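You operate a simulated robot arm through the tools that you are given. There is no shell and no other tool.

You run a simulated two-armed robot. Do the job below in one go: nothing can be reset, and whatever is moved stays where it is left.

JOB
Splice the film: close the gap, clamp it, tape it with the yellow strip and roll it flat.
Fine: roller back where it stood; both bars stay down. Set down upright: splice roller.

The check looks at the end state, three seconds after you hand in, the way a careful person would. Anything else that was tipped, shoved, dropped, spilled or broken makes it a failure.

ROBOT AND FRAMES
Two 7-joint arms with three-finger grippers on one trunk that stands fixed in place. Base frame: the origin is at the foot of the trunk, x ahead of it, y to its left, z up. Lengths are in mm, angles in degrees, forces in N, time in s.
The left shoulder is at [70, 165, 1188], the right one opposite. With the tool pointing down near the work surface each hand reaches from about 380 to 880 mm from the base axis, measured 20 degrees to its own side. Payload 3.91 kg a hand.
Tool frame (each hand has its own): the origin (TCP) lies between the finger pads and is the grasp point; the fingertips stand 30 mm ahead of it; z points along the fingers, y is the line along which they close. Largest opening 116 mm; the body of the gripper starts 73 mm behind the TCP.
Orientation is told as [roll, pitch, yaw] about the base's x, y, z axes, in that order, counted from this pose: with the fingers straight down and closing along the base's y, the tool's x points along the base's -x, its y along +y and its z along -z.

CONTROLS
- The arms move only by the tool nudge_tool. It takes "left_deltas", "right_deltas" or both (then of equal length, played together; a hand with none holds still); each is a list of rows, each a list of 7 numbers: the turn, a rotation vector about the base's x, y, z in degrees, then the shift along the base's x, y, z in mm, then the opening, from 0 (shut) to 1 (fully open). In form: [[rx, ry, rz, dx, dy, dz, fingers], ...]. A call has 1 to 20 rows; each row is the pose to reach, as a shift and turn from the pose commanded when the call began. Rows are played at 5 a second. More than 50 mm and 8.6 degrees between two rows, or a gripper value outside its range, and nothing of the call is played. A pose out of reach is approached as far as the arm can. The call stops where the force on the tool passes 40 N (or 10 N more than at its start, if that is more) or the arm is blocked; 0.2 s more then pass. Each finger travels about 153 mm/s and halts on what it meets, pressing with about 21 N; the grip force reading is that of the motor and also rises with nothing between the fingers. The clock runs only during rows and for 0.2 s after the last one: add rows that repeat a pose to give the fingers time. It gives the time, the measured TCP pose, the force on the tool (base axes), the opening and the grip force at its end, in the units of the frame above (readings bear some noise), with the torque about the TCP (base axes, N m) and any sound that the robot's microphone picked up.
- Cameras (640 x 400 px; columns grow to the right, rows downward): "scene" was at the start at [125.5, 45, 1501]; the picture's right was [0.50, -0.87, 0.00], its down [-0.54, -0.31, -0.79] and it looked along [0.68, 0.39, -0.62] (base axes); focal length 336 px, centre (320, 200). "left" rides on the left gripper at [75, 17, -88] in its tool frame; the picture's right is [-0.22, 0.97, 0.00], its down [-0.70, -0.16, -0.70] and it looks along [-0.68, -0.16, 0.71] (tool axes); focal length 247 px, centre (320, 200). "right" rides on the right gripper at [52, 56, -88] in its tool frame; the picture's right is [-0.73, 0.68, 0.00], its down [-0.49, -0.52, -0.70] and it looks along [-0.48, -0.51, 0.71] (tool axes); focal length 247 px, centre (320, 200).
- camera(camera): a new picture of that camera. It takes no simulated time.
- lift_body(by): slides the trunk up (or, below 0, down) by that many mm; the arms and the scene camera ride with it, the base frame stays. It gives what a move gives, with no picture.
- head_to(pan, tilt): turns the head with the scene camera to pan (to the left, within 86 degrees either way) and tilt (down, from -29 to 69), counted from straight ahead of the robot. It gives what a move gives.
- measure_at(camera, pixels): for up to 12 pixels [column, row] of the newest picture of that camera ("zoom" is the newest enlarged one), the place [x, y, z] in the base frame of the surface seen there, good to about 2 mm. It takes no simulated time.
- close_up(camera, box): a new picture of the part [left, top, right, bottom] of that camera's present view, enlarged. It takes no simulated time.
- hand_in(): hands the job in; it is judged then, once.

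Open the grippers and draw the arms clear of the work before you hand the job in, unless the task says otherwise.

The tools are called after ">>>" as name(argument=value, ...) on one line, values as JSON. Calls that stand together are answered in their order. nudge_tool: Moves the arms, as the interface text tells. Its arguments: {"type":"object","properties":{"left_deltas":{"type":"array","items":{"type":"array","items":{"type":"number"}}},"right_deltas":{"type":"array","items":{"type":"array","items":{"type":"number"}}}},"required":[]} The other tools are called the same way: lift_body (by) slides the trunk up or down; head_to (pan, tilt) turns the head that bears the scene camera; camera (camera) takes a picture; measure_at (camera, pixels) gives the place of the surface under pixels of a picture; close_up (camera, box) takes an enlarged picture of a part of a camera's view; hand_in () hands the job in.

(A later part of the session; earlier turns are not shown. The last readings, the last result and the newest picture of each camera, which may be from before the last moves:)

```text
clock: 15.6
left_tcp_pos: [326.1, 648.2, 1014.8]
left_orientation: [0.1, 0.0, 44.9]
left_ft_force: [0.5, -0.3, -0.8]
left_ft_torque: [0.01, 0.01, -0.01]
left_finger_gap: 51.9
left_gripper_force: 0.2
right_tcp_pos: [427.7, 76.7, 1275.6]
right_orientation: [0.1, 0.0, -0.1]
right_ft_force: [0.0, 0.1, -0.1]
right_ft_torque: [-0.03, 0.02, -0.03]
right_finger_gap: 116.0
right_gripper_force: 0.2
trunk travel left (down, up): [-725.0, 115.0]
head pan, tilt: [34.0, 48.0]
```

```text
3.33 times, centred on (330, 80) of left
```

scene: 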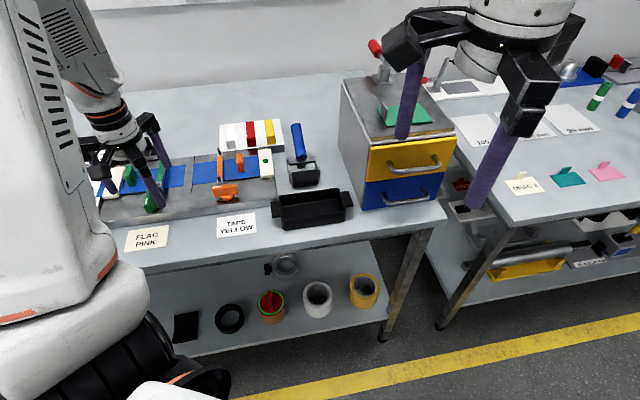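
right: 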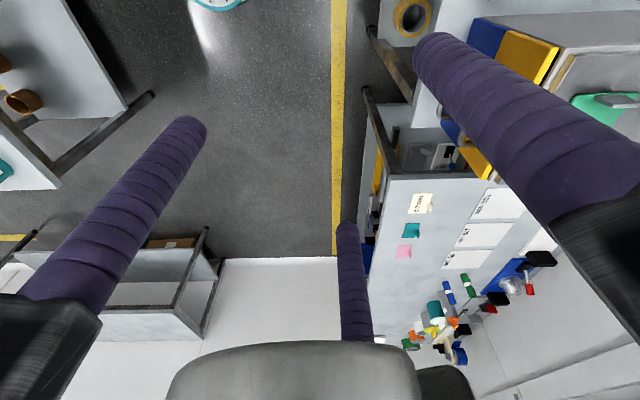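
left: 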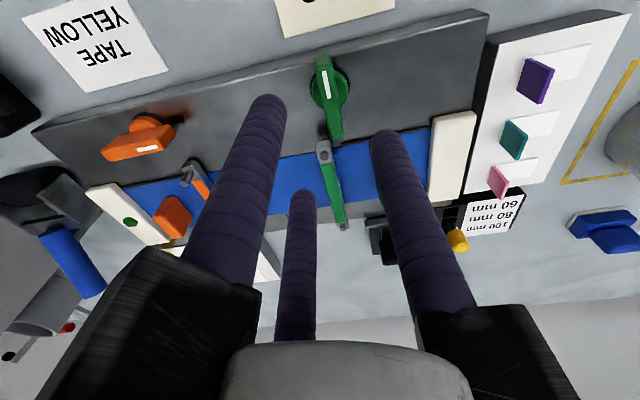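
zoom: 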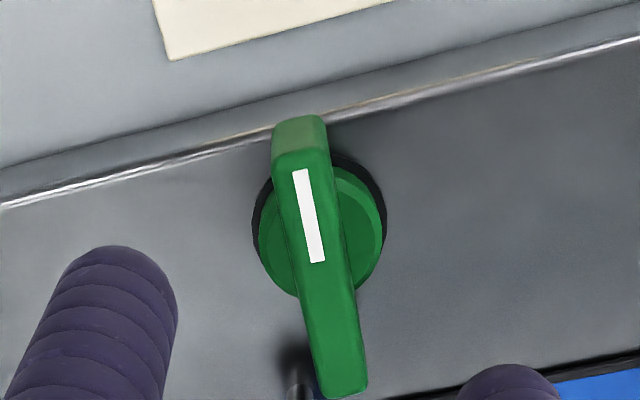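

>>> measure_at(camera="zoom", pixels=[[277, 157], [328, 150], [320, 390], [364, 378], [288, 220], [338, 215], [300, 150], [342, 390], [262, 230], [380, 220], [300, 175], [317, 255]])

>>> close_up(camera="left", box=[290, 90, 390, 240])

```text
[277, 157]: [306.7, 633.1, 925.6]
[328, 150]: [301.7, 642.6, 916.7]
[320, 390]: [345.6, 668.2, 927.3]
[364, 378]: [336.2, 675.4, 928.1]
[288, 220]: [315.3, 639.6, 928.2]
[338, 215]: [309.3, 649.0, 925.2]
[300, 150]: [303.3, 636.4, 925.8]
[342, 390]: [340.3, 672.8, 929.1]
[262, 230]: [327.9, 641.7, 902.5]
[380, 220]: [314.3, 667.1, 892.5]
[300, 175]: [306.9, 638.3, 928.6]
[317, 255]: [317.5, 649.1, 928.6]
```

```text
2.67 times, centred on (340, 165) of left
```

zoom: 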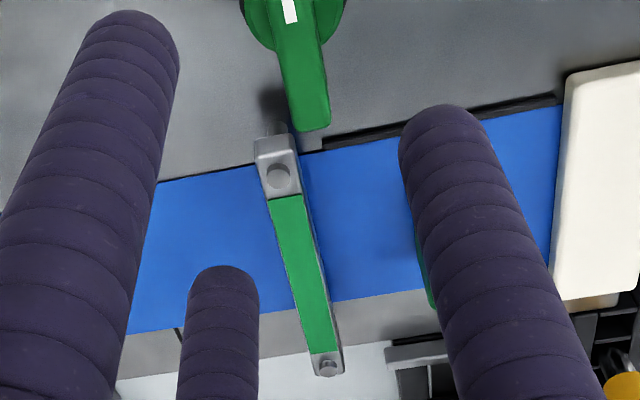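

Knob handle: U −241…−228.5, V 664…717, z top 928.5, so its axis is near (322.1, 654.4). I narrow the opening to 0.37 and descend around the handle with C on the −U side.

>>> nudge_tool(left_deltas=[[0, 0, 0, 0.6, 1.9, 0, 0.37], [0, 0, 0, 0.6, 1.9, -25, 0.37], [0, 0, 0, 0.6, 1.9, -50, 0.37], [0, 0, 0, 0.6, 1.9, -74, 0.37], [0, 0, 0, 0.6, 1.9, -74, 0.37]])

>>> camera(camera="left")

>>> close_up(camera="scene", box=[90, 130, 230, 240])

```text
clock: 16.8
left_tcp_pos: [327.3, 648.6, 939.9]
left_orientation: [-0.1, -0.1, 45.0]
left_ft_force: [-0.4, -0.2, -1.2]
left_ft_torque: [-0.02, -0.01, -0.03]
left_finger_gap: 42.9
left_gripper_force: 0.0
right_tcp_pos: [427.6, 75.9, 1275.4]
right_orientation: [0.0, -0.1, 0.0]
right_ft_force: [0.3, 0.5, -0.1]
right_ft_torque: [0.03, 0.03, -0.02]
right_finger_gap: 116.0
right_gripper_force: 0.1
trunk travel left (down, up): [-725.0, 115.0]
head pan, tilt: [34.0, 48.0]
```

```text
taken
```

left: 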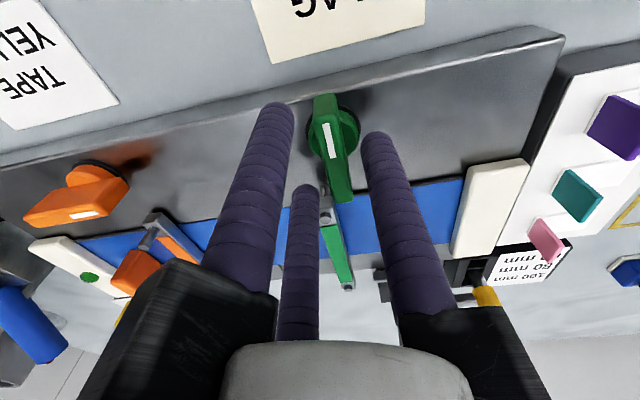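

```text
3.64 times, centred on (160, 185) of scene
```

zoom: 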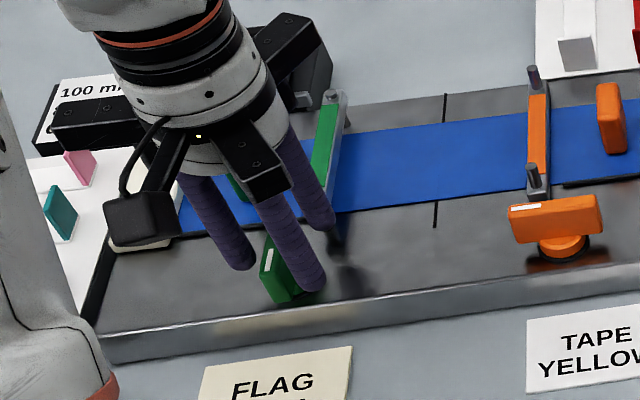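

The fingers straddle the handle. I close on it with partial command first and check forces.

>>> nudge_tool(left_deltas=[[0, 0, 0, 0, 0, 0, 0.3], [0, 0, 0, 0, 0, 0, 0.25], [0, 0, 0, 0, 0, 0, 0.2], [0, 0, 0, 0, 0, 0, 0.12], [0, 0, 0, 0, 0, 0, 0.1]])

>>> camera(camera="left")

```text
clock: 18.0
left_tcp_pos: [324.7, 651.7, 940.2]
left_orientation: [0.1, 0.0, 45.1]
left_ft_force: [-8.3, 11.2, 1.1]
left_ft_torque: [0.07, 0.39, -0.03]
left_finger_gap: 21.1
left_gripper_force: 44.7
right_tcp_pos: [425.5, 77.7, 1275.6]
right_orientation: [-0.1, 0.0, 0.1]
right_ft_force: [-0.4, -0.9, 0.0]
right_ft_torque: [-0.02, -0.01, 0.01]
right_finger_gap: 115.8
right_gripper_force: 0.1
trunk travel left (down, up): [-725.0, 115.0]
head pan, tilt: [34.0, 48.0]
```

```text
taken
```

left: 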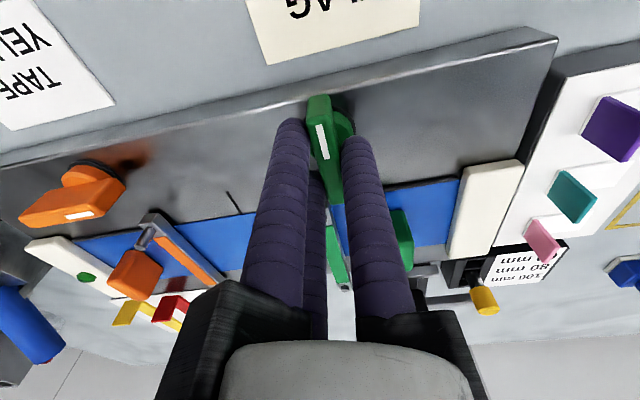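

The hand was pulled 4 mm toward −U with ~14 N, so I shift the command −U by 4 mm to centre on the knob and re-read.

>>> nudge_tool(left_deltas=[[0, 0, 0, -1.5, 1.5, 0, 0.1], [0, 0, 0, -2.9, 2.9, 0, 0.1], [0, 0, 0, -2.9, 2.9, 0, 0.1]])

```text
clock: 18.8
left_tcp_pos: [326.9, 652.5, 939.7]
left_orientation: [-0.1, 0.0, 45.0]
left_ft_force: [-1.6, -3.2, -5.1]
left_ft_torque: [1.12, -1.21, -0.01]
left_finger_gap: 21.0
left_gripper_force: 44.9
right_tcp_pos: [426.8, 75.6, 1274.8]
right_orientation: [0.1, 0.0, -0.1]
right_ft_force: [0.1, 0.1, 0.0]
right_ft_torque: [0.0, 0.01, -0.02]
right_finger_gap: 116.1
right_gripper_force: 0.2
trunk travel left (down, up): [-725.0, 115.0]
head pan, tilt: [34.0, 48.0]
```

Forces are relieved. I try turning clockwise (seen from above) by 15° about the knob axis and watch the torque.

>>> nudge_tool(left_deltas=[[0, 0, -5, -0.26, -0.24, 0, 0.1], [0, 0, -10, -0.53, -0.45, 0, 0.1], [0, 0, -15, -0.83, -0.64, 0, 0.1], [0, 0, -15, -0.83, -0.64, 0, 0.1]])

>>> camera(camera="left")

>>> close_up(camera="scene", box=[90, 130, 230, 240])

```text
clock: 19.8
left_tcp_pos: [325.4, 650.6, 939.9]
left_orientation: [0.0, 0.1, 29.9]
left_ft_force: [0.3, -12.6, -12.4]
left_ft_torque: [0.34, -1.03, 0.06]
left_finger_gap: 21.1
left_gripper_force: 44.7
right_tcp_pos: [428.0, 75.9, 1274.9]
right_orientation: [-0.1, 0.0, -0.1]
right_ft_force: [-0.2, 0.2, -0.8]
right_ft_torque: [0.01, 0.0, 0.0]
right_finger_gap: 116.3
right_gripper_force: 0.1
trunk travel left (down, up): [-725.0, 115.0]
head pan, tilt: [34.0, 48.0]
```

```text
taken
```

left: 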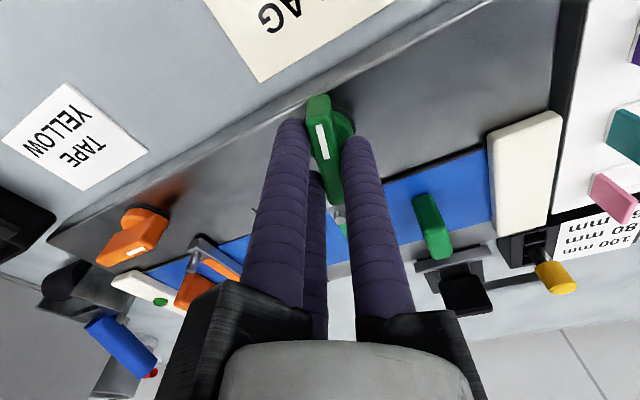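

```text
3.64 times, centred on (160, 185) of scene
```

zoom: 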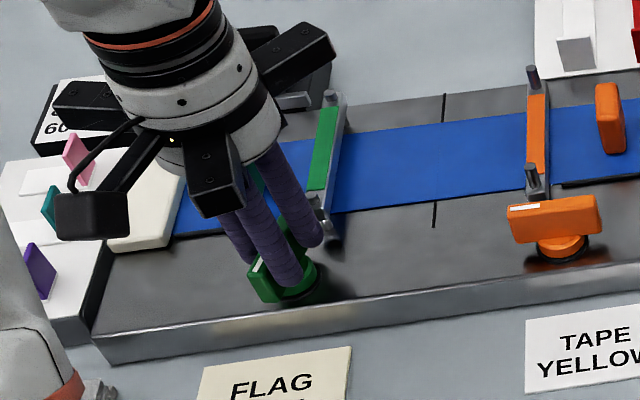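

The knob follows the hand clockwise with little torque, so the direction is right. I continue 30° more, correcting the centre slightly toward −y.

>>> nudge_tool(left_deltas=[[0, 0, -5, -0.1, -0.85, 0, 0.1], [0, 0, -10, -0.2, -1.5, 0, 0.1], [0, 0, -15, -0.46, -1.9, 0, 0.1], [0, 0, -20, -0.8, -1.97, 0, 0.1], [0, 0, -25, -1.15, -2.0, 0, 0.1], [0, 0, -30, -1.5, -2.04, 0, 0.1], [0, 0, -30, -1.5, -2.04, 0, 0.1]])

>>> close_up(camera="scene", box=[90, 130, 230, 240])

```text
clock: 21.4
left_tcp_pos: [323.6, 650.2, 940.2]
left_orientation: [0.0, 0.1, -0.2]
left_ft_force: [-1.5, -3.8, -9.4]
left_ft_torque: [-0.13, 1.59, -0.04]
left_finger_gap: 21.0
left_gripper_force: 44.6
right_tcp_pos: [427.8, 76.6, 1273.9]
right_orientation: [0.1, 0.1, 0.0]
right_ft_force: [0.6, 0.5, 0.3]
right_ft_torque: [0.04, 0.0, -0.02]
right_finger_gap: 115.8
right_gripper_force: 0.0
trunk travel left (down, up): [-725.0, 115.0]
head pan, tilt: [34.0, 48.0]
```

```text
3.64 times, centred on (160, 185) of scene
```

zoom: 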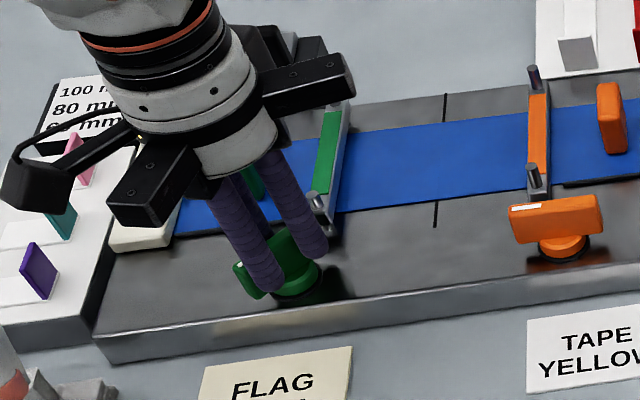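

Halfway (hand yaw 0) and the pin now protrudes above the bar. I continue the remaining 45°.

>>> nudge_tool(left_deltas=[[0, 0, -5, -0.35, 0.0, 0, 0.1], [0, 0, -10, -0.69, 0.06, 0, 0.1], [0, 0, -15, -1.04, 0.14, 0, 0.1], [0, 0, -20, -1.37, 0.24, 0, 0.1], [0, 0, -25, -1.69, 0.37, 0, 0.1], [0, 0, -30, -2.0, 0.54, 0, 0.1], [0, 0, -35, -2.29, 0.72, 0, 0.1], [0, 0, -40, -2.57, 0.94, 0, 0.1], [0, 0, -45, -2.83, 1.17, 0, 0.1], [0, 0, -45, -2.83, 1.17, 0, 0.1]])

>>> close_up(camera="scene", box=[90, 130, 230, 240])

>>> camera(camera="left")

```text
clock: 23.6
left_tcp_pos: [319.7, 653.4, 939.6]
left_orientation: [-0.1, -0.1, -45.0]
left_ft_force: [-7.8, 1.9, -9.1]
left_ft_torque: [0.8, 0.9, 0.07]
left_finger_gap: 21.0
left_gripper_force: 45.5
right_tcp_pos: [427.4, 76.8, 1274.7]
right_orientation: [-0.1, 0.0, 0.1]
right_ft_force: [-0.1, 0.3, 0.4]
right_ft_torque: [0.01, 0.03, -0.03]
right_finger_gap: 115.9
right_gripper_force: 0.1
trunk travel left (down, up): [-725.0, 115.0]
head pan, tilt: [34.0, 48.0]
```

```text
3.64 times, centred on (160, 185) of scene
```

zoom: 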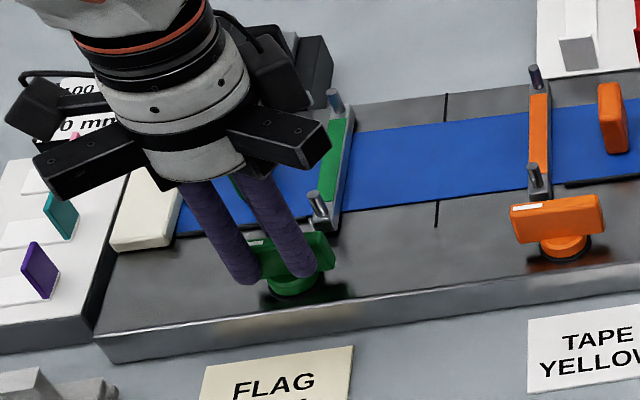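

```text
taken
```

left: 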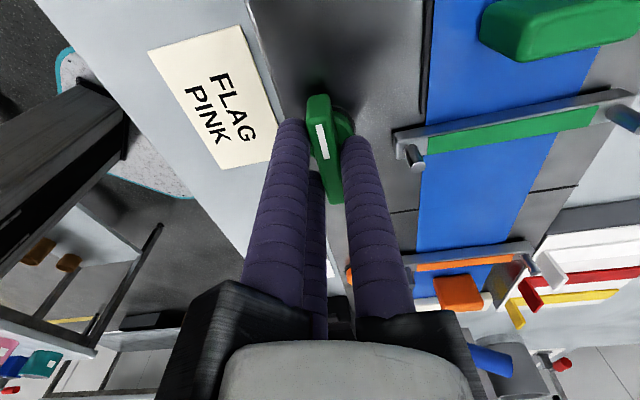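

The green bar looks down now, pins above it. I verify its height and the seam by zooming.

>>> close_up(camera="scene", box=[150, 150, 230, 200])

>>> measure_at(camera="zoom", pixels=[[120, 60], [105, 120], [395, 80], [395, 110], [85, 145], [110, 20], [60, 170], [330, 190]])

```text
8.00 times, centred on (190, 175) of scene
```

zoom: 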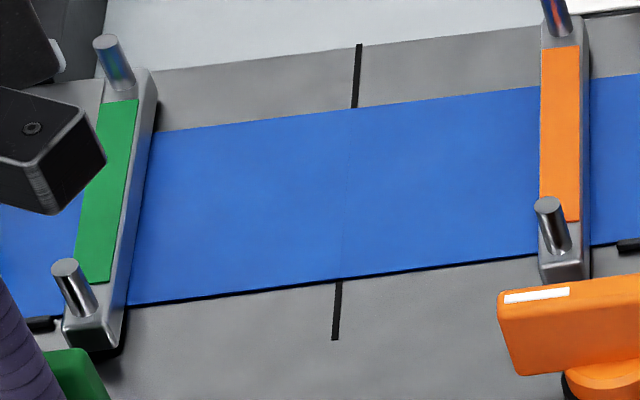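

```text
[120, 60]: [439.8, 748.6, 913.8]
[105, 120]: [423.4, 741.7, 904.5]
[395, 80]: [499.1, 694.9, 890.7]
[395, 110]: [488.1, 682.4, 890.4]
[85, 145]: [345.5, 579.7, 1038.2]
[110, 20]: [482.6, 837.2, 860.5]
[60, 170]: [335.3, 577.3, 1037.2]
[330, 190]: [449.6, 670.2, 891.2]
```

Green bar reads z≈904.5, same as orange, and the seam stays shut. I turn 3° more to make sure the knob is at its stop.

>>> nudge_tool(left_deltas=[[0, 0, -1.5, -0.07, 0.07, 0, 0.1], [0, 0, -3, -0.14, 0.15, 0, 0.1], [0, 0, -3, -0.14, 0.15, 0, 0.1]])

```text
clock: 24.4
left_tcp_pos: [318.6, 652.4, 939.4]
left_orientation: [0.0, 0.0, -47.9]
left_ft_force: [-8.8, 3.3, -6.7]
left_ft_torque: [-0.14, 0.03, 1.57]
left_finger_gap: 21.6
left_gripper_force: 44.5
right_tcp_pos: [426.2, 78.1, 1274.6]
right_orientation: [0.0, 0.0, 0.0]
right_ft_force: [-0.7, 1.4, 0.4]
right_ft_torque: [-0.01, 0.02, 0.0]
right_finger_gap: 115.8
right_gripper_force: 0.2
trunk travel left (down, up): [-725.0, 115.0]
head pan, tilt: [34.0, 48.0]
```

Torque about z rose to 1.57: the knob is at its stop. I go back 3°, open, and lift clear.

>>> nudge_tool(left_deltas=[[0, 0, 3, 0.14, -0.15, 0, 0.1], [0, 0, 3, 0.14, -0.15, 0, 0.25], [0, 0, 3, 0.14, -0.15, 0, 0.37], [0, 0, 3, 0.14, -0.15, 0, 0.37], [0, 0, 3, 0.14, -0.15, 30, 0.37], [0, 0, 3, 0.14, -0.15, 70, 0.37], [0, 0, 3, 0.14, -0.15, 110, 0.5], [0, 0, 3, 0.14, -0.15, 110, 0.5]])

>>> close_up(camera="scene", box=[90, 130, 230, 240])

```text
clock: 26.2
left_tcp_pos: [320.1, 651.1, 1051.4]
left_orientation: [-0.1, -0.1, -45.0]
left_ft_force: [-0.1, -0.1, 0.7]
left_ft_torque: [-0.02, 0.0, 0.02]
left_finger_gap: 58.1
left_gripper_force: 0.0
right_tcp_pos: [426.6, 77.3, 1274.0]
right_orientation: [0.0, -0.1, 0.0]
right_ft_force: [0.8, -0.5, -0.8]
right_ft_torque: [0.0, 0.03, 0.01]
right_finger_gap: 116.0
right_gripper_force: 0.1
trunk travel left (down, up): [-725.0, 115.0]
head pan, tilt: [34.0, 48.0]
```

```text
3.64 times, centred on (160, 185) of scene
```

zoom: 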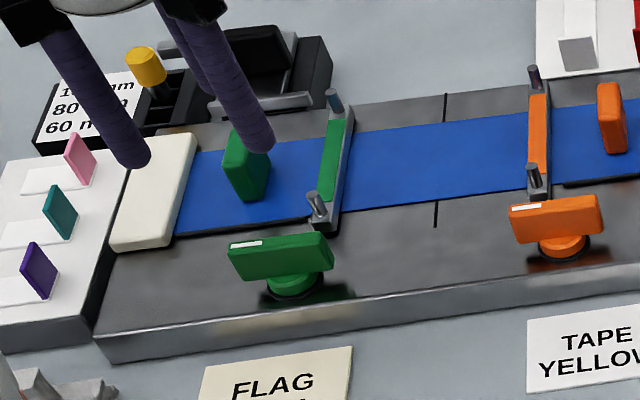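

Both knobs are parallel and both bars down. Before moving to the tape board I measure the cabinet near it to keep clear.

>>> camera(camera="scene")

>>> measure_at(camera="scene", pixels=[[345, 85], [370, 130], [350, 110], [352, 170], [450, 130], [420, 75], [380, 70], [400, 115], [304, 170], [299, 130], [310, 205], [375, 45]])

```text
taken
```

scene: 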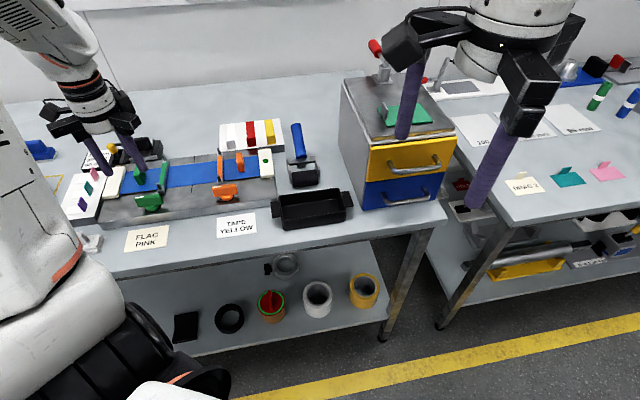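

```text
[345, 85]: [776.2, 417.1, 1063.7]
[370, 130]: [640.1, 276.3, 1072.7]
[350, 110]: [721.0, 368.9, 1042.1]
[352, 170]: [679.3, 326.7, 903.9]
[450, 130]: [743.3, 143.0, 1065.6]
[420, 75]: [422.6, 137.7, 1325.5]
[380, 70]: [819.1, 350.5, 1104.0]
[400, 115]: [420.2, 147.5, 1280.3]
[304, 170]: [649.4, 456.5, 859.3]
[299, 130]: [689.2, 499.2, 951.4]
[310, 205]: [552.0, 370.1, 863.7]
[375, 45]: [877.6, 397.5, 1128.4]
```

The cabinet face is at U≈255 (top z 1072), clear of the tape at U≈60. I move to view the tape board with the camera looking along +V.

>>> nudge_tool(left_deltas=[[0, 0, 7.5, 20, -10, 10, 0.7], [0, 0, 15, 41, -20, 10, 1], [0, 0, 22.5, 62, -30, 10, 1], [0, 0, 30, 82, -40, 10, 1], [0, 0, 37.5, 103, -50, 10, 1], [0, 0, 45, 123, -60, 10, 1], [0, 0, 52.5, 144, -70, 10, 1], [0, 0, 60, 165, -80, 10, 1], [0, 0, 67.5, 185, -90, 10, 1], [0, 0, 75, 206, -100, 10, 1], [0, 0, 82.5, 226, -110, 5, 1], [0, 0, 90, 247, -120, 0, 1], [0, 0, 90, 247, -120, 0, 1]])

>>> camera(camera="left")

>>> close_up(camera="scene", box=[200, 105, 330, 195])

```text
clock: 29.0
left_tcp_pos: [566.4, 530.6, 1051.3]
left_orientation: [0.0, -0.1, 45.1]
left_ft_force: [0.0, -0.2, 0.0]
left_ft_torque: [0.0, -0.02, -0.02]
left_finger_gap: 115.9
left_gripper_force: 0.1
right_tcp_pos: [426.2, 76.0, 1274.4]
right_orientation: [0.1, 0.0, 0.0]
right_ft_force: [1.2, 0.0, 0.6]
right_ft_torque: [0.01, 0.0, -0.05]
right_finger_gap: 115.8
right_gripper_force: 0.1
trunk travel left (down, up): [-725.0, 115.0]
head pan, tilt: [34.0, 48.0]
```

```text
taken
```

left: 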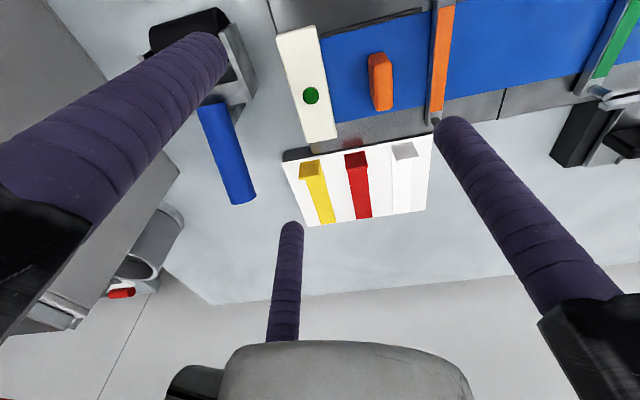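

```text
4.44 times, centred on (265, 150) of scene
```

zoom: 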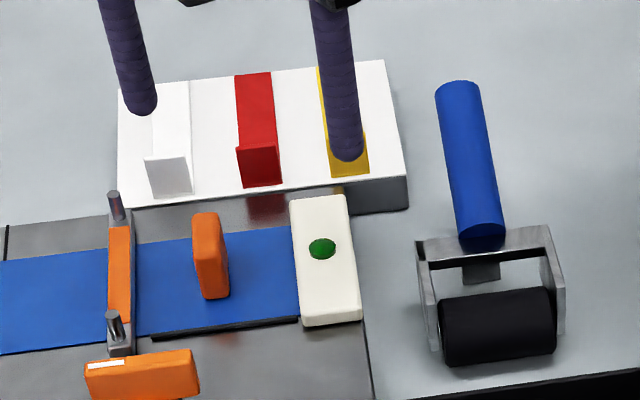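

The tabs stand at the front end of each strip. I zoom on the strips in the left camera and measure the yellow one.

>>> close_up(camera="left", box=[275, 130, 445, 240])

>>> measure_at(camera="zoom", pixels=[[95, 125], [168, 115], [95, 165], [170, 155], [120, 170], [175, 340], [220, 330], [205, 345], [150, 250], [145, 170], [20, 115], [110, 360]])

```text
3.64 times, centred on (360, 185) of left
```

zoom: 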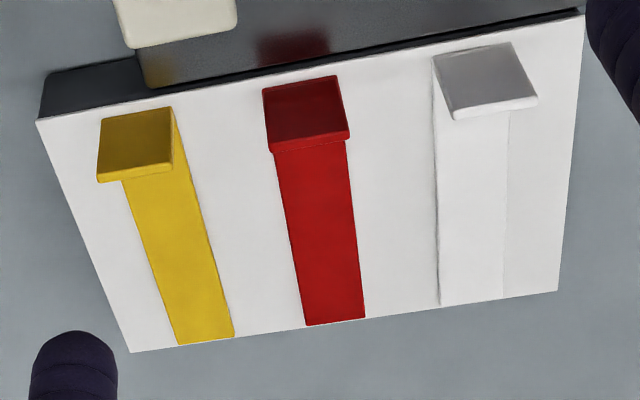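

```text
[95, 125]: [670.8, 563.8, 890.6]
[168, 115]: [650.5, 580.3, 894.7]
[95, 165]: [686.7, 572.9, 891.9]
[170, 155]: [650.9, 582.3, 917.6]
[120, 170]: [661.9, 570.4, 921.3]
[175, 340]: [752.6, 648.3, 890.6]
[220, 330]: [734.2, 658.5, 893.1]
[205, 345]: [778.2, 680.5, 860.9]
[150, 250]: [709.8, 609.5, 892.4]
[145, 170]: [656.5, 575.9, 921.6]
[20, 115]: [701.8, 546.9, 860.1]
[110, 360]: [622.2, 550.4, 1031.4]
```

The yellow tab is a thin upright plate at V≈871, U≈48…69, z up to ≈921. I zoom in tighter for exact edges of the tab and strip.

>>> close_up(camera="left", box=[292, 150, 348, 228])

>>> measure_at(camera="zoom", pixels=[[150, 90], [205, 80], [152, 122], [207, 116], [165, 135], [225, 185], [185, 185], [245, 270], [205, 280], [262, 372], [222, 380], [235, 340]])

```text
5.13 times, centred on (320, 189) of left
```

zoom: 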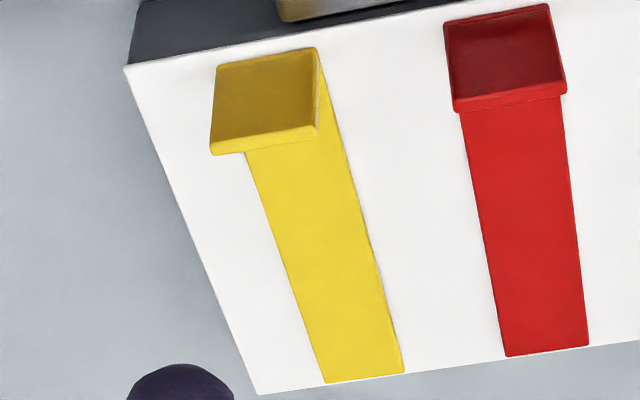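

```text
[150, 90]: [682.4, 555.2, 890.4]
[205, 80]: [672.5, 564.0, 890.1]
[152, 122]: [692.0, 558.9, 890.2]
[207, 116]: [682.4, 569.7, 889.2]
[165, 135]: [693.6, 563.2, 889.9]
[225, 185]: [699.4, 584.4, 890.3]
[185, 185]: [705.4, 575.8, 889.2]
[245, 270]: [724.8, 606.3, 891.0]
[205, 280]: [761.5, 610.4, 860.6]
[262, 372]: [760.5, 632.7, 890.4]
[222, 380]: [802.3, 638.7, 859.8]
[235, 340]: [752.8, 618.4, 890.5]
```

>>> measure_at(camera="zoom", pixels=[[222, 70], [314, 52], [216, 140], [312, 125], [250, 138], [318, 100], [262, 180], [348, 180], [290, 275], [370, 260], [328, 378], [398, 370]])

>>> measure_at(camera="zoom", pixels=[[220, 148], [312, 132], [265, 146], [265, 141], [265, 136], [324, 80], [335, 125], [310, 270], [365, 365], [365, 373], [470, 140], [555, 130]])

```text
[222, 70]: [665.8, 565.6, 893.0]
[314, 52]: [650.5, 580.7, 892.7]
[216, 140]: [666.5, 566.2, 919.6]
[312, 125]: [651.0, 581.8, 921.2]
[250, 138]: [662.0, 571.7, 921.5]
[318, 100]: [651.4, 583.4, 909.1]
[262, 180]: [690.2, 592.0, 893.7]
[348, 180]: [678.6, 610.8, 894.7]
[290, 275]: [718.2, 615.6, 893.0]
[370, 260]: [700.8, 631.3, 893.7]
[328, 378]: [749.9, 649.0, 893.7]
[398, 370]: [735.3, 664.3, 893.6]
```

```text
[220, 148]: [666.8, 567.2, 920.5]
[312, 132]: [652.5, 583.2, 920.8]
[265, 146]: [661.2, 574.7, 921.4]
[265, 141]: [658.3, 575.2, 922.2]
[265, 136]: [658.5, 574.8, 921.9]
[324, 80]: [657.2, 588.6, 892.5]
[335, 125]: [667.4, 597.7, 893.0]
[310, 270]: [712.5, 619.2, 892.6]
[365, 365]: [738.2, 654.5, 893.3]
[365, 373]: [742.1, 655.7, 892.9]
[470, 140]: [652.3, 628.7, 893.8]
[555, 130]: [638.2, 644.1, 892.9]
```

Yellow strip: U 49…71.5, V 871…990, tab 3 mm thick at V 871–874, top z≈921.5; strip top z≈893.3. I yaw the hand to −45° (C finger on the +V side) and go above the tab.

>>> nudge_tool(left_deltas=[[0, 0, -7.5, 7, 3, 0, 0.8], [0, 0, -15, 15, 7, 0, 0.6], [0, 0, -22.5, 22, 10, 0, 0.5], [0, 0, -30, 30, 13, 0, 0.4], [0, 0, -37.5, 37, 17, 0, 0.35], [0, 0, -45, 45, 20, 0, 0.35], [0, 0, -52.5, 52, 23, 0, 0.35], [0, 0, -60, 60, 27, 0, 0.35], [0, 0, -67.5, 67, 30, 0, 0.35], [0, 0, -75, 75, 33, 0, 0.35], [0, 0, -82.5, 82, 37, -20, 0.35], [0, 0, -90, 89, 40, -50, 0.35], [0, 0, -90, 89, 40, -50, 0.35]])

>>> camera(camera="left")

>>> close_up(camera="scene", box=[200, 80, 330, 195])

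```text
clock: 31.8
left_tcp_pos: [656.4, 572.4, 1001.4]
left_orientation: [0.1, -0.1, -45.1]
left_ft_force: [-0.3, -0.2, 0.7]
left_ft_torque: [0.01, -0.02, 0.0]
left_finger_gap: 40.6
left_gripper_force: 0.1
right_tcp_pos: [426.3, 75.0, 1275.3]
right_orientation: [0.0, 0.0, -0.1]
right_ft_force: [-0.1, 0.1, 0.4]
right_ft_torque: [0.03, -0.01, 0.02]
right_finger_gap: 116.0
right_gripper_force: 0.0
trunk travel left (down, up): [-725.0, 115.0]
head pan, tilt: [34.0, 48.0]
```

```text
taken
```

left: 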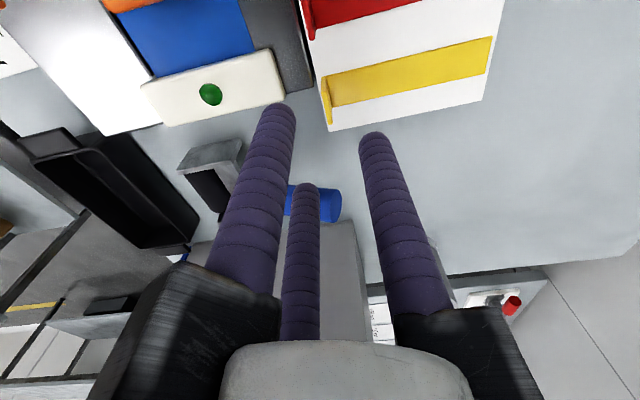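

```text
3.48 times, centred on (265, 138) of scene
```

zoom: 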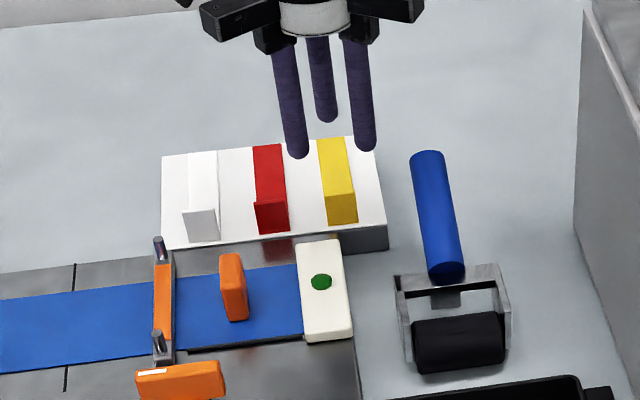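

Alignment over the yellow tab looks right. I descend to TCP z≈928 (tips ≈898, just above the strip) and look before closing.

>>> nudge_tool(left_deltas=[[0, 0, 0, 0, 0, -25, 0.35], [0, 0, 0, 0, 0, -45, 0.35], [0, 0, 0, 0, 0, -60, 0.35], [0, 0, 0, 0, 0, -73, 0.35], [0, 0, 0, 0, 0, -73, 0.35]])

>>> camera(camera="left")

>>> close_up(camera="left", box=[240, 60, 440, 185])

>>> close_up(camera="scene", box=[200, 80, 330, 195])

```text
clock: 33.0
left_tcp_pos: [655.8, 571.0, 928.2]
left_orientation: [0.0, 0.0, -45.0]
left_ft_force: [-0.2, 0.1, 0.0]
left_ft_torque: [0.03, -0.02, 0.03]
left_finger_gap: 40.8
left_gripper_force: 0.0
right_tcp_pos: [426.3, 76.0, 1274.8]
right_orientation: [0.0, 0.0, 0.0]
right_ft_force: [-1.2, 0.1, -0.6]
right_ft_torque: [0.01, -0.02, 0.0]
right_finger_gap: 116.0
right_gripper_force: 0.1
trunk travel left (down, up): [-725.0, 115.0]
head pan, tilt: [34.0, 48.0]
```

```text
taken
```

left: 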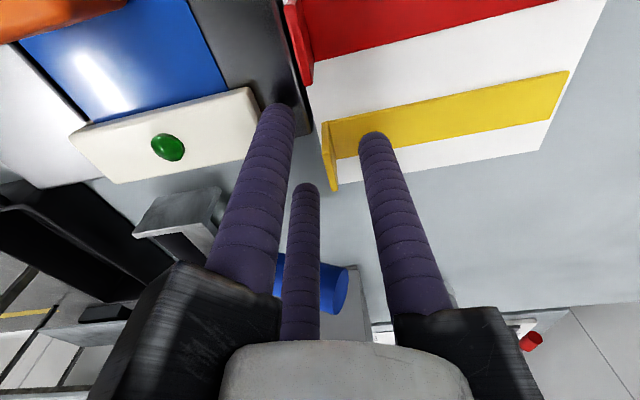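

```text
3.20 times, centred on (340, 122) of left
```

zoom: 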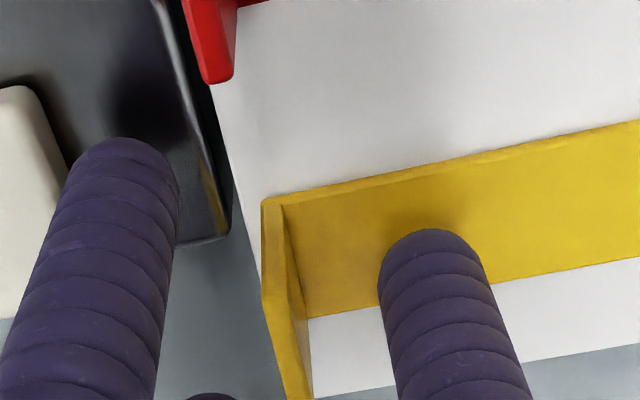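

```text
3.48 times, centred on (265, 138) of scene
```

zoom: 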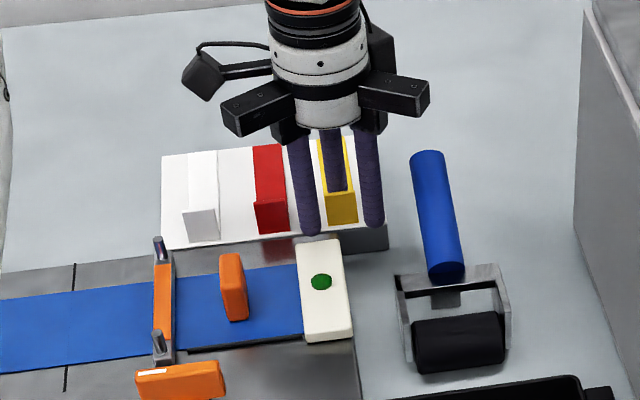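

The tab stands between C (behind) and A/B (in front). I close slowly onto it.

>>> nudge_tool(left_deltas=[[0, 0, 0, 0, 0, 0, 0.25], [0, 0, 0, 0, 0, 0, 0.18], [0, 0, 0, 0, 0, 0, 0.13], [0, 0, 0, 0, 0, 0, 0.1], [0, 0, 0, 0, 0, 0, 0.05], [0, 0, 0, 0, 0, 0, 0.03]])

>>> camera(camera="left")

>>> close_up(camera="left", box=[240, 60, 440, 185])

>>> close_up(camera="scene", box=[200, 80, 330, 195])

```text
clock: 34.4
left_tcp_pos: [656.1, 571.1, 928.5]
left_orientation: [0.0, 0.0, -45.0]
left_ft_force: [-0.2, 0.1, -0.2]
left_ft_torque: [0.03, -0.01, 0.02]
left_finger_gap: 9.4
left_gripper_force: 20.9
right_tcp_pos: [427.6, 75.5, 1275.5]
right_orientation: [-0.1, 0.0, 0.0]
right_ft_force: [-0.2, 0.2, 0.0]
right_ft_torque: [0.0, -0.01, -0.01]
right_finger_gap: 116.1
right_gripper_force: 0.0
trunk travel left (down, up): [-725.0, 115.0]
head pan, tilt: [34.0, 48.0]
```

```text
taken
```

left: 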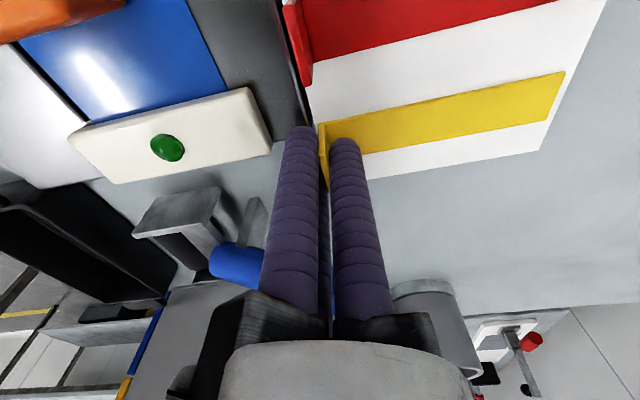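

```text
3.20 times, centred on (340, 122) of left
```

zoom: 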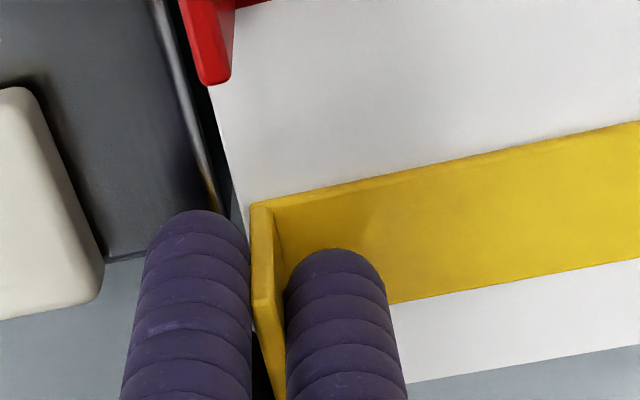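

```text
3.48 times, centred on (265, 138) of scene
```

zoom: 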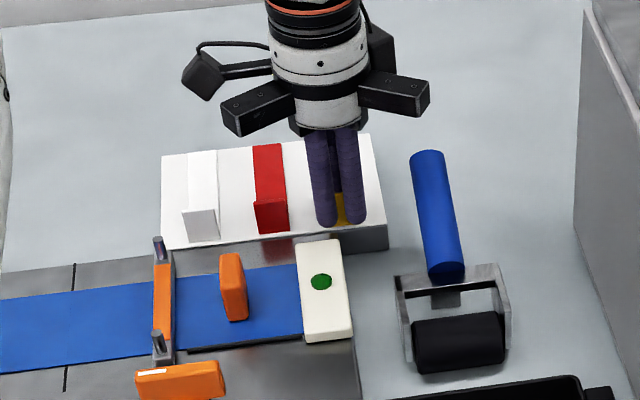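

The reading (gap 9.4, 20.9 N) equals an empty shut hand, so the thin tab is only loosely caged, not clamped. I raise by 5 mm to see whether it comes along by cantilever wedging.

>>> nudge_tool(left_deltas=[[0, 0, 0, 0, 0, 1.5, 0], [0, 0, 0, 0, 0, 3, 0], [0, 0, 0, 0, 0, 5, 0], [0, 0, 0, 0, 0, 5, 0]])

>>> close_up(camera="left", box=[240, 40, 600, 240])

>>> close_up(camera="scene", box=[220, 100, 310, 170])

```text
clock: 35.4
left_tcp_pos: [655.1, 571.2, 933.4]
left_orientation: [0.0, 0.0, -45.0]
left_ft_force: [0.3, 0.6, -0.3]
left_ft_torque: [0.0, 0.02, 0.01]
left_finger_gap: 9.6
left_gripper_force: 21.5
right_tcp_pos: [428.3, 76.4, 1275.0]
right_orientation: [0.0, 0.1, 0.0]
right_ft_force: [-0.4, -0.6, -0.4]
right_ft_torque: [0.01, 0.02, -0.02]
right_finger_gap: 115.9
right_gripper_force: 0.1
trunk travel left (down, up): [-725.0, 115.0]
head pan, tilt: [34.0, 48.0]
```

```text
1.78 times, centred on (420, 140) of left
```

zoom: 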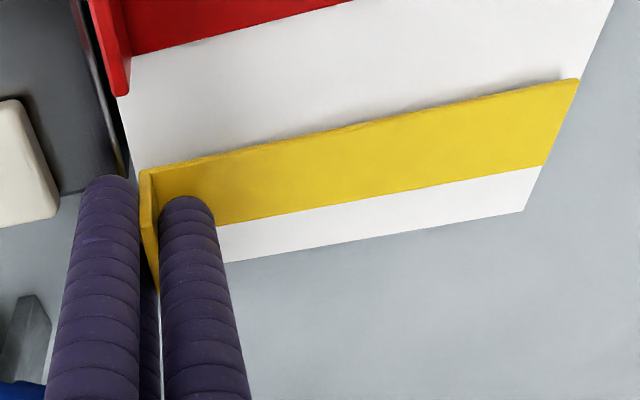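

```text
5.71 times, centred on (265, 135) of scene
```

zoom: 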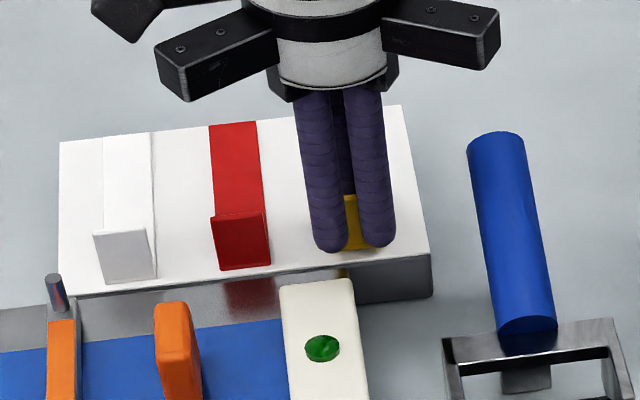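

The shadow along the strip hints that it lifted. I measure heights along the strip.

>>> close_up(camera="left", box=[300, 60, 580, 200])

>>> measure_at(camera="zoom", pixels=[[120, 130], [200, 120], [300, 100], [400, 85], [500, 65], [550, 50], [60, 150], [300, 140], [150, 160], [520, 100]])

```text
2.29 times, centred on (440, 130) of left
```

zoom: 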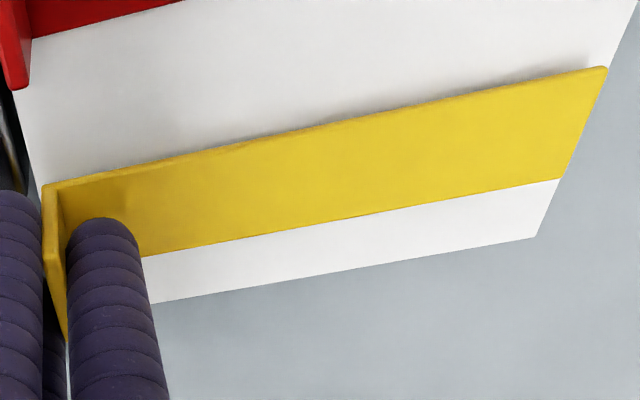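

```text
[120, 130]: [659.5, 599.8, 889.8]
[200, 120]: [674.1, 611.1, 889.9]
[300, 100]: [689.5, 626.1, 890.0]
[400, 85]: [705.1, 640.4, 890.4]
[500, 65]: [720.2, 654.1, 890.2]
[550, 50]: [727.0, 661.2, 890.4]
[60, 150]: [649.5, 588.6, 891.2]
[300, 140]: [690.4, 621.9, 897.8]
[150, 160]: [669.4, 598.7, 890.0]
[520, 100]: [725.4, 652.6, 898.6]
```

The strip is at z≈898 along its length, so it is lifted level with the hand. I raise it slowly another 65 mm and re-check.

>>> nudge_tool(left_deltas=[[0, 0, 0, 0, 0, 5, 0], [0, 0, 0, 0, 0, 12, 0], [0, 0, 0, 0, 0, 20, 0], [0, 0, 0, 0, 0, 30, 0], [0, 0, 0, 0, 0, 40, 0], [0, 0, 0, 0, 0, 50, 0], [0, 0, 0, 0, 0, 58, 0], [0, 0, 0, 0, 0, 65, 0], [0, 0, 0, 0, 0, 65, 0]])

>>> camera(camera="left")

>>> close_up(camera="scene", box=[200, 60, 330, 170])

```text
clock: 37.4
left_tcp_pos: [656.1, 571.6, 996.4]
left_orientation: [0.0, 0.0, -45.0]
left_ft_force: [0.2, -0.4, -0.9]
left_ft_torque: [-0.02, 0.02, 0.03]
left_finger_gap: 9.4
left_gripper_force: 20.8
right_tcp_pos: [427.1, 75.0, 1275.3]
right_orientation: [0.1, 0.1, 0.1]
right_ft_force: [0.2, 0.1, 0.0]
right_ft_torque: [0.0, 0.03, -0.02]
right_finger_gap: 116.0
right_gripper_force: 0.0
trunk travel left (down, up): [-725.0, 115.0]
head pan, tilt: [34.0, 48.0]
```

```text
taken
```

left: 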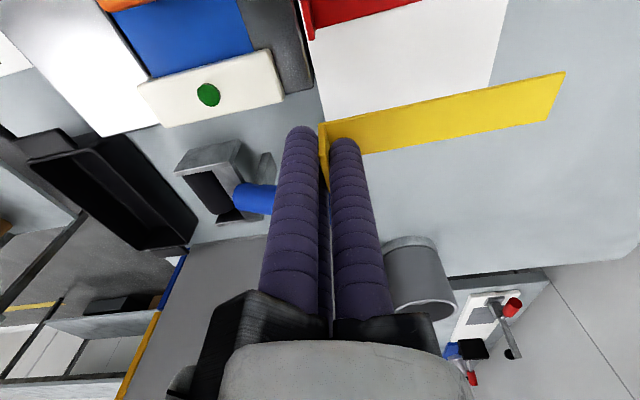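

```text
3.64 times, centred on (265, 115) of scene
```

zoom: 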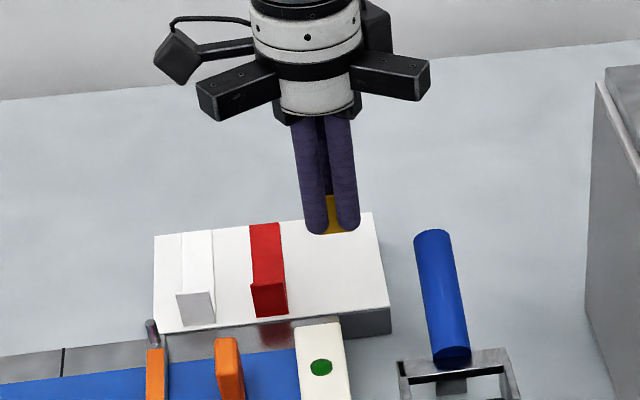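

The strip hangs firmly. I carry it level over to above the seam in small steps.

>>> nudge_tool(left_deltas=[[0, 0, 0, -8, 1.6, 0, 0], [0, 0, 0, -22, 4.3, 0, 0], [0, 0, 0, -36, 7, 0, 0], [0, 0, 0, -51, 10, 0, 0], [0, 0, 0, -66, 12.9, 0, 0], [0, 0, 0, -81, 15.8, 0, 0], [0, 0, 0, -96, 18.7, 0, 0], [0, 0, 0, -111, 21.6, 0, 0], [0, 0, 0, -126, 24.6, 0, 0], [0, 0, 0, -141, 27.5, 0, 0], [0, 0, 0, -156, 30.4, 0, 0], [0, 0, 0, -171, 33.3, 0, 0], [0, 0, 0, -186, 36.2, 0, 0], [0, 0, 0, -201, 39.2, 0, 0], [0, 0, 0, -216, 42.1, 0, 0], [0, 0, 0, -230, 44.8, 0, 0], [0, 0, 0, -241, 47, 0, 0], [0, 0, 0, -247, 48, 0, 0], [0, 0, 0, -247, 48, 0, 0]])

>>> camera(camera="left")

>>> close_up(camera="scene", box=[110, 100, 270, 220])

```text
clock: 41.4
left_tcp_pos: [409.8, 620.6, 996.0]
left_orientation: [-0.1, 0.1, -45.1]
left_ft_force: [-0.1, 0.0, -0.2]
left_ft_torque: [0.01, -0.01, -0.04]
left_finger_gap: 9.4
left_gripper_force: 21.1
right_tcp_pos: [427.6, 75.1, 1274.2]
right_orientation: [-0.1, 0.2, 0.0]
right_ft_force: [-0.5, 0.8, 0.1]
right_ft_torque: [-0.01, 0.0, -0.03]
right_finger_gap: 115.8
right_gripper_force: 0.0
trunk travel left (down, up): [-725.0, 115.0]
head pan, tilt: [34.0, 48.0]
```

```text
taken
```

left: 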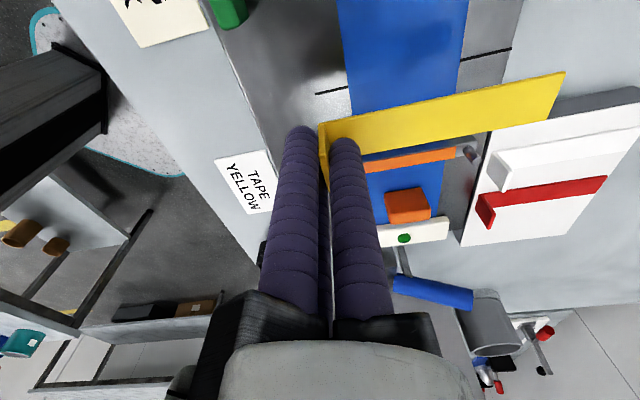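

```text
3.33 times, centred on (190, 160) of scene
```

zoom: 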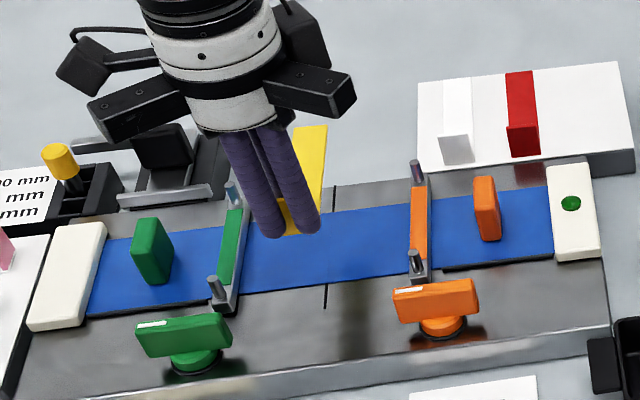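

Strip above the seam. I zoom the left camera to measure strip edges and seam/slot and film edges.

>>> close_up(camera="left", box=[300, 20, 580, 180])

>>> measure_at(camera="left", pixels=[[330, 122], [400, 108], [480, 93], [550, 78], [400, 144], [480, 130], [540, 121], [560, 77], [320, 93], [345, 88], [470, 59], [508, 49]])

>>> measure_at(camera="left", pixels=[[343, 50], [348, 90], [462, 60], [470, 20], [320, 126], [320, 140], [326, 125], [322, 122]])

```text
2.29 times, centred on (440, 100) of left
```

zoom: 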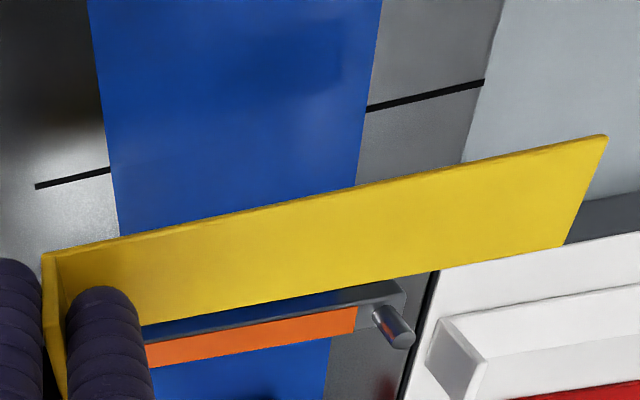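

```text
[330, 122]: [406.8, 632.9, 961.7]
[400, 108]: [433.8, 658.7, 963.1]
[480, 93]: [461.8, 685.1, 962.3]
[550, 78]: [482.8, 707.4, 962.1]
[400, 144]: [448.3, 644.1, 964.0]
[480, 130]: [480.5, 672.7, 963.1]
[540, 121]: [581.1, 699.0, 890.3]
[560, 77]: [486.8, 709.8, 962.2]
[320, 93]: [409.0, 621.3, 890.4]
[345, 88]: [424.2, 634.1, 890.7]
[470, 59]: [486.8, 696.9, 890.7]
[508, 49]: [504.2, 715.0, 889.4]
```

```text
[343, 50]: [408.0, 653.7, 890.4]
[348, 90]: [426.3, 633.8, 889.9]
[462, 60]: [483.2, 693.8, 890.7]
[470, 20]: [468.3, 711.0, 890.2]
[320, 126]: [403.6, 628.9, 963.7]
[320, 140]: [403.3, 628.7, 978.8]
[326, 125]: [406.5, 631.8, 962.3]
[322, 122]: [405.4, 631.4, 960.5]
```

Strip centre U≈−148.2 versus seam ≈−148.8, and V 731…850 versus film 750…833: good. I check strip skew with more points on both edges.

>>> measure_at(camera="zoom", pixels=[[130, 240], [220, 221], [310, 202], [400, 184], [490, 164], [590, 141], [170, 318], [260, 300], [350, 283], [440, 266], [520, 252], [560, 242]])

>>> measure_at(camera="zoom", pixels=[[40, 186], [70, 180], [100, 172], [375, 107], [420, 96], [470, 84], [605, 140], [580, 210], [600, 142], [50, 258], [64, 256], [56, 300]])

```text
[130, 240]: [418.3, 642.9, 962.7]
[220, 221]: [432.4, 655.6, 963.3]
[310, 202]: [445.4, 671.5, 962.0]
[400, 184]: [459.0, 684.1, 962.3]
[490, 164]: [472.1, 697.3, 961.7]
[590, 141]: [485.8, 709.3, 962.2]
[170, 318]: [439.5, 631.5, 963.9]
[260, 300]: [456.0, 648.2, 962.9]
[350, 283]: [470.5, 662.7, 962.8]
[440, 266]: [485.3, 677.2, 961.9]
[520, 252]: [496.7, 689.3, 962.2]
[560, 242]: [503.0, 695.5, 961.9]
```

```text
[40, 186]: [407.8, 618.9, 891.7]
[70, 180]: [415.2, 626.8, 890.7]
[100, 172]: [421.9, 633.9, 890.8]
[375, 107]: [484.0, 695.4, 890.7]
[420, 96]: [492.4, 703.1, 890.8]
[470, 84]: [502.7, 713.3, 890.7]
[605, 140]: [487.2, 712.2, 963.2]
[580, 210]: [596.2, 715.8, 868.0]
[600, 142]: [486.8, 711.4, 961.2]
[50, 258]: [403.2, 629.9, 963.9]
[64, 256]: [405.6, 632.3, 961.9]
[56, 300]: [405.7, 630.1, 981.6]
```

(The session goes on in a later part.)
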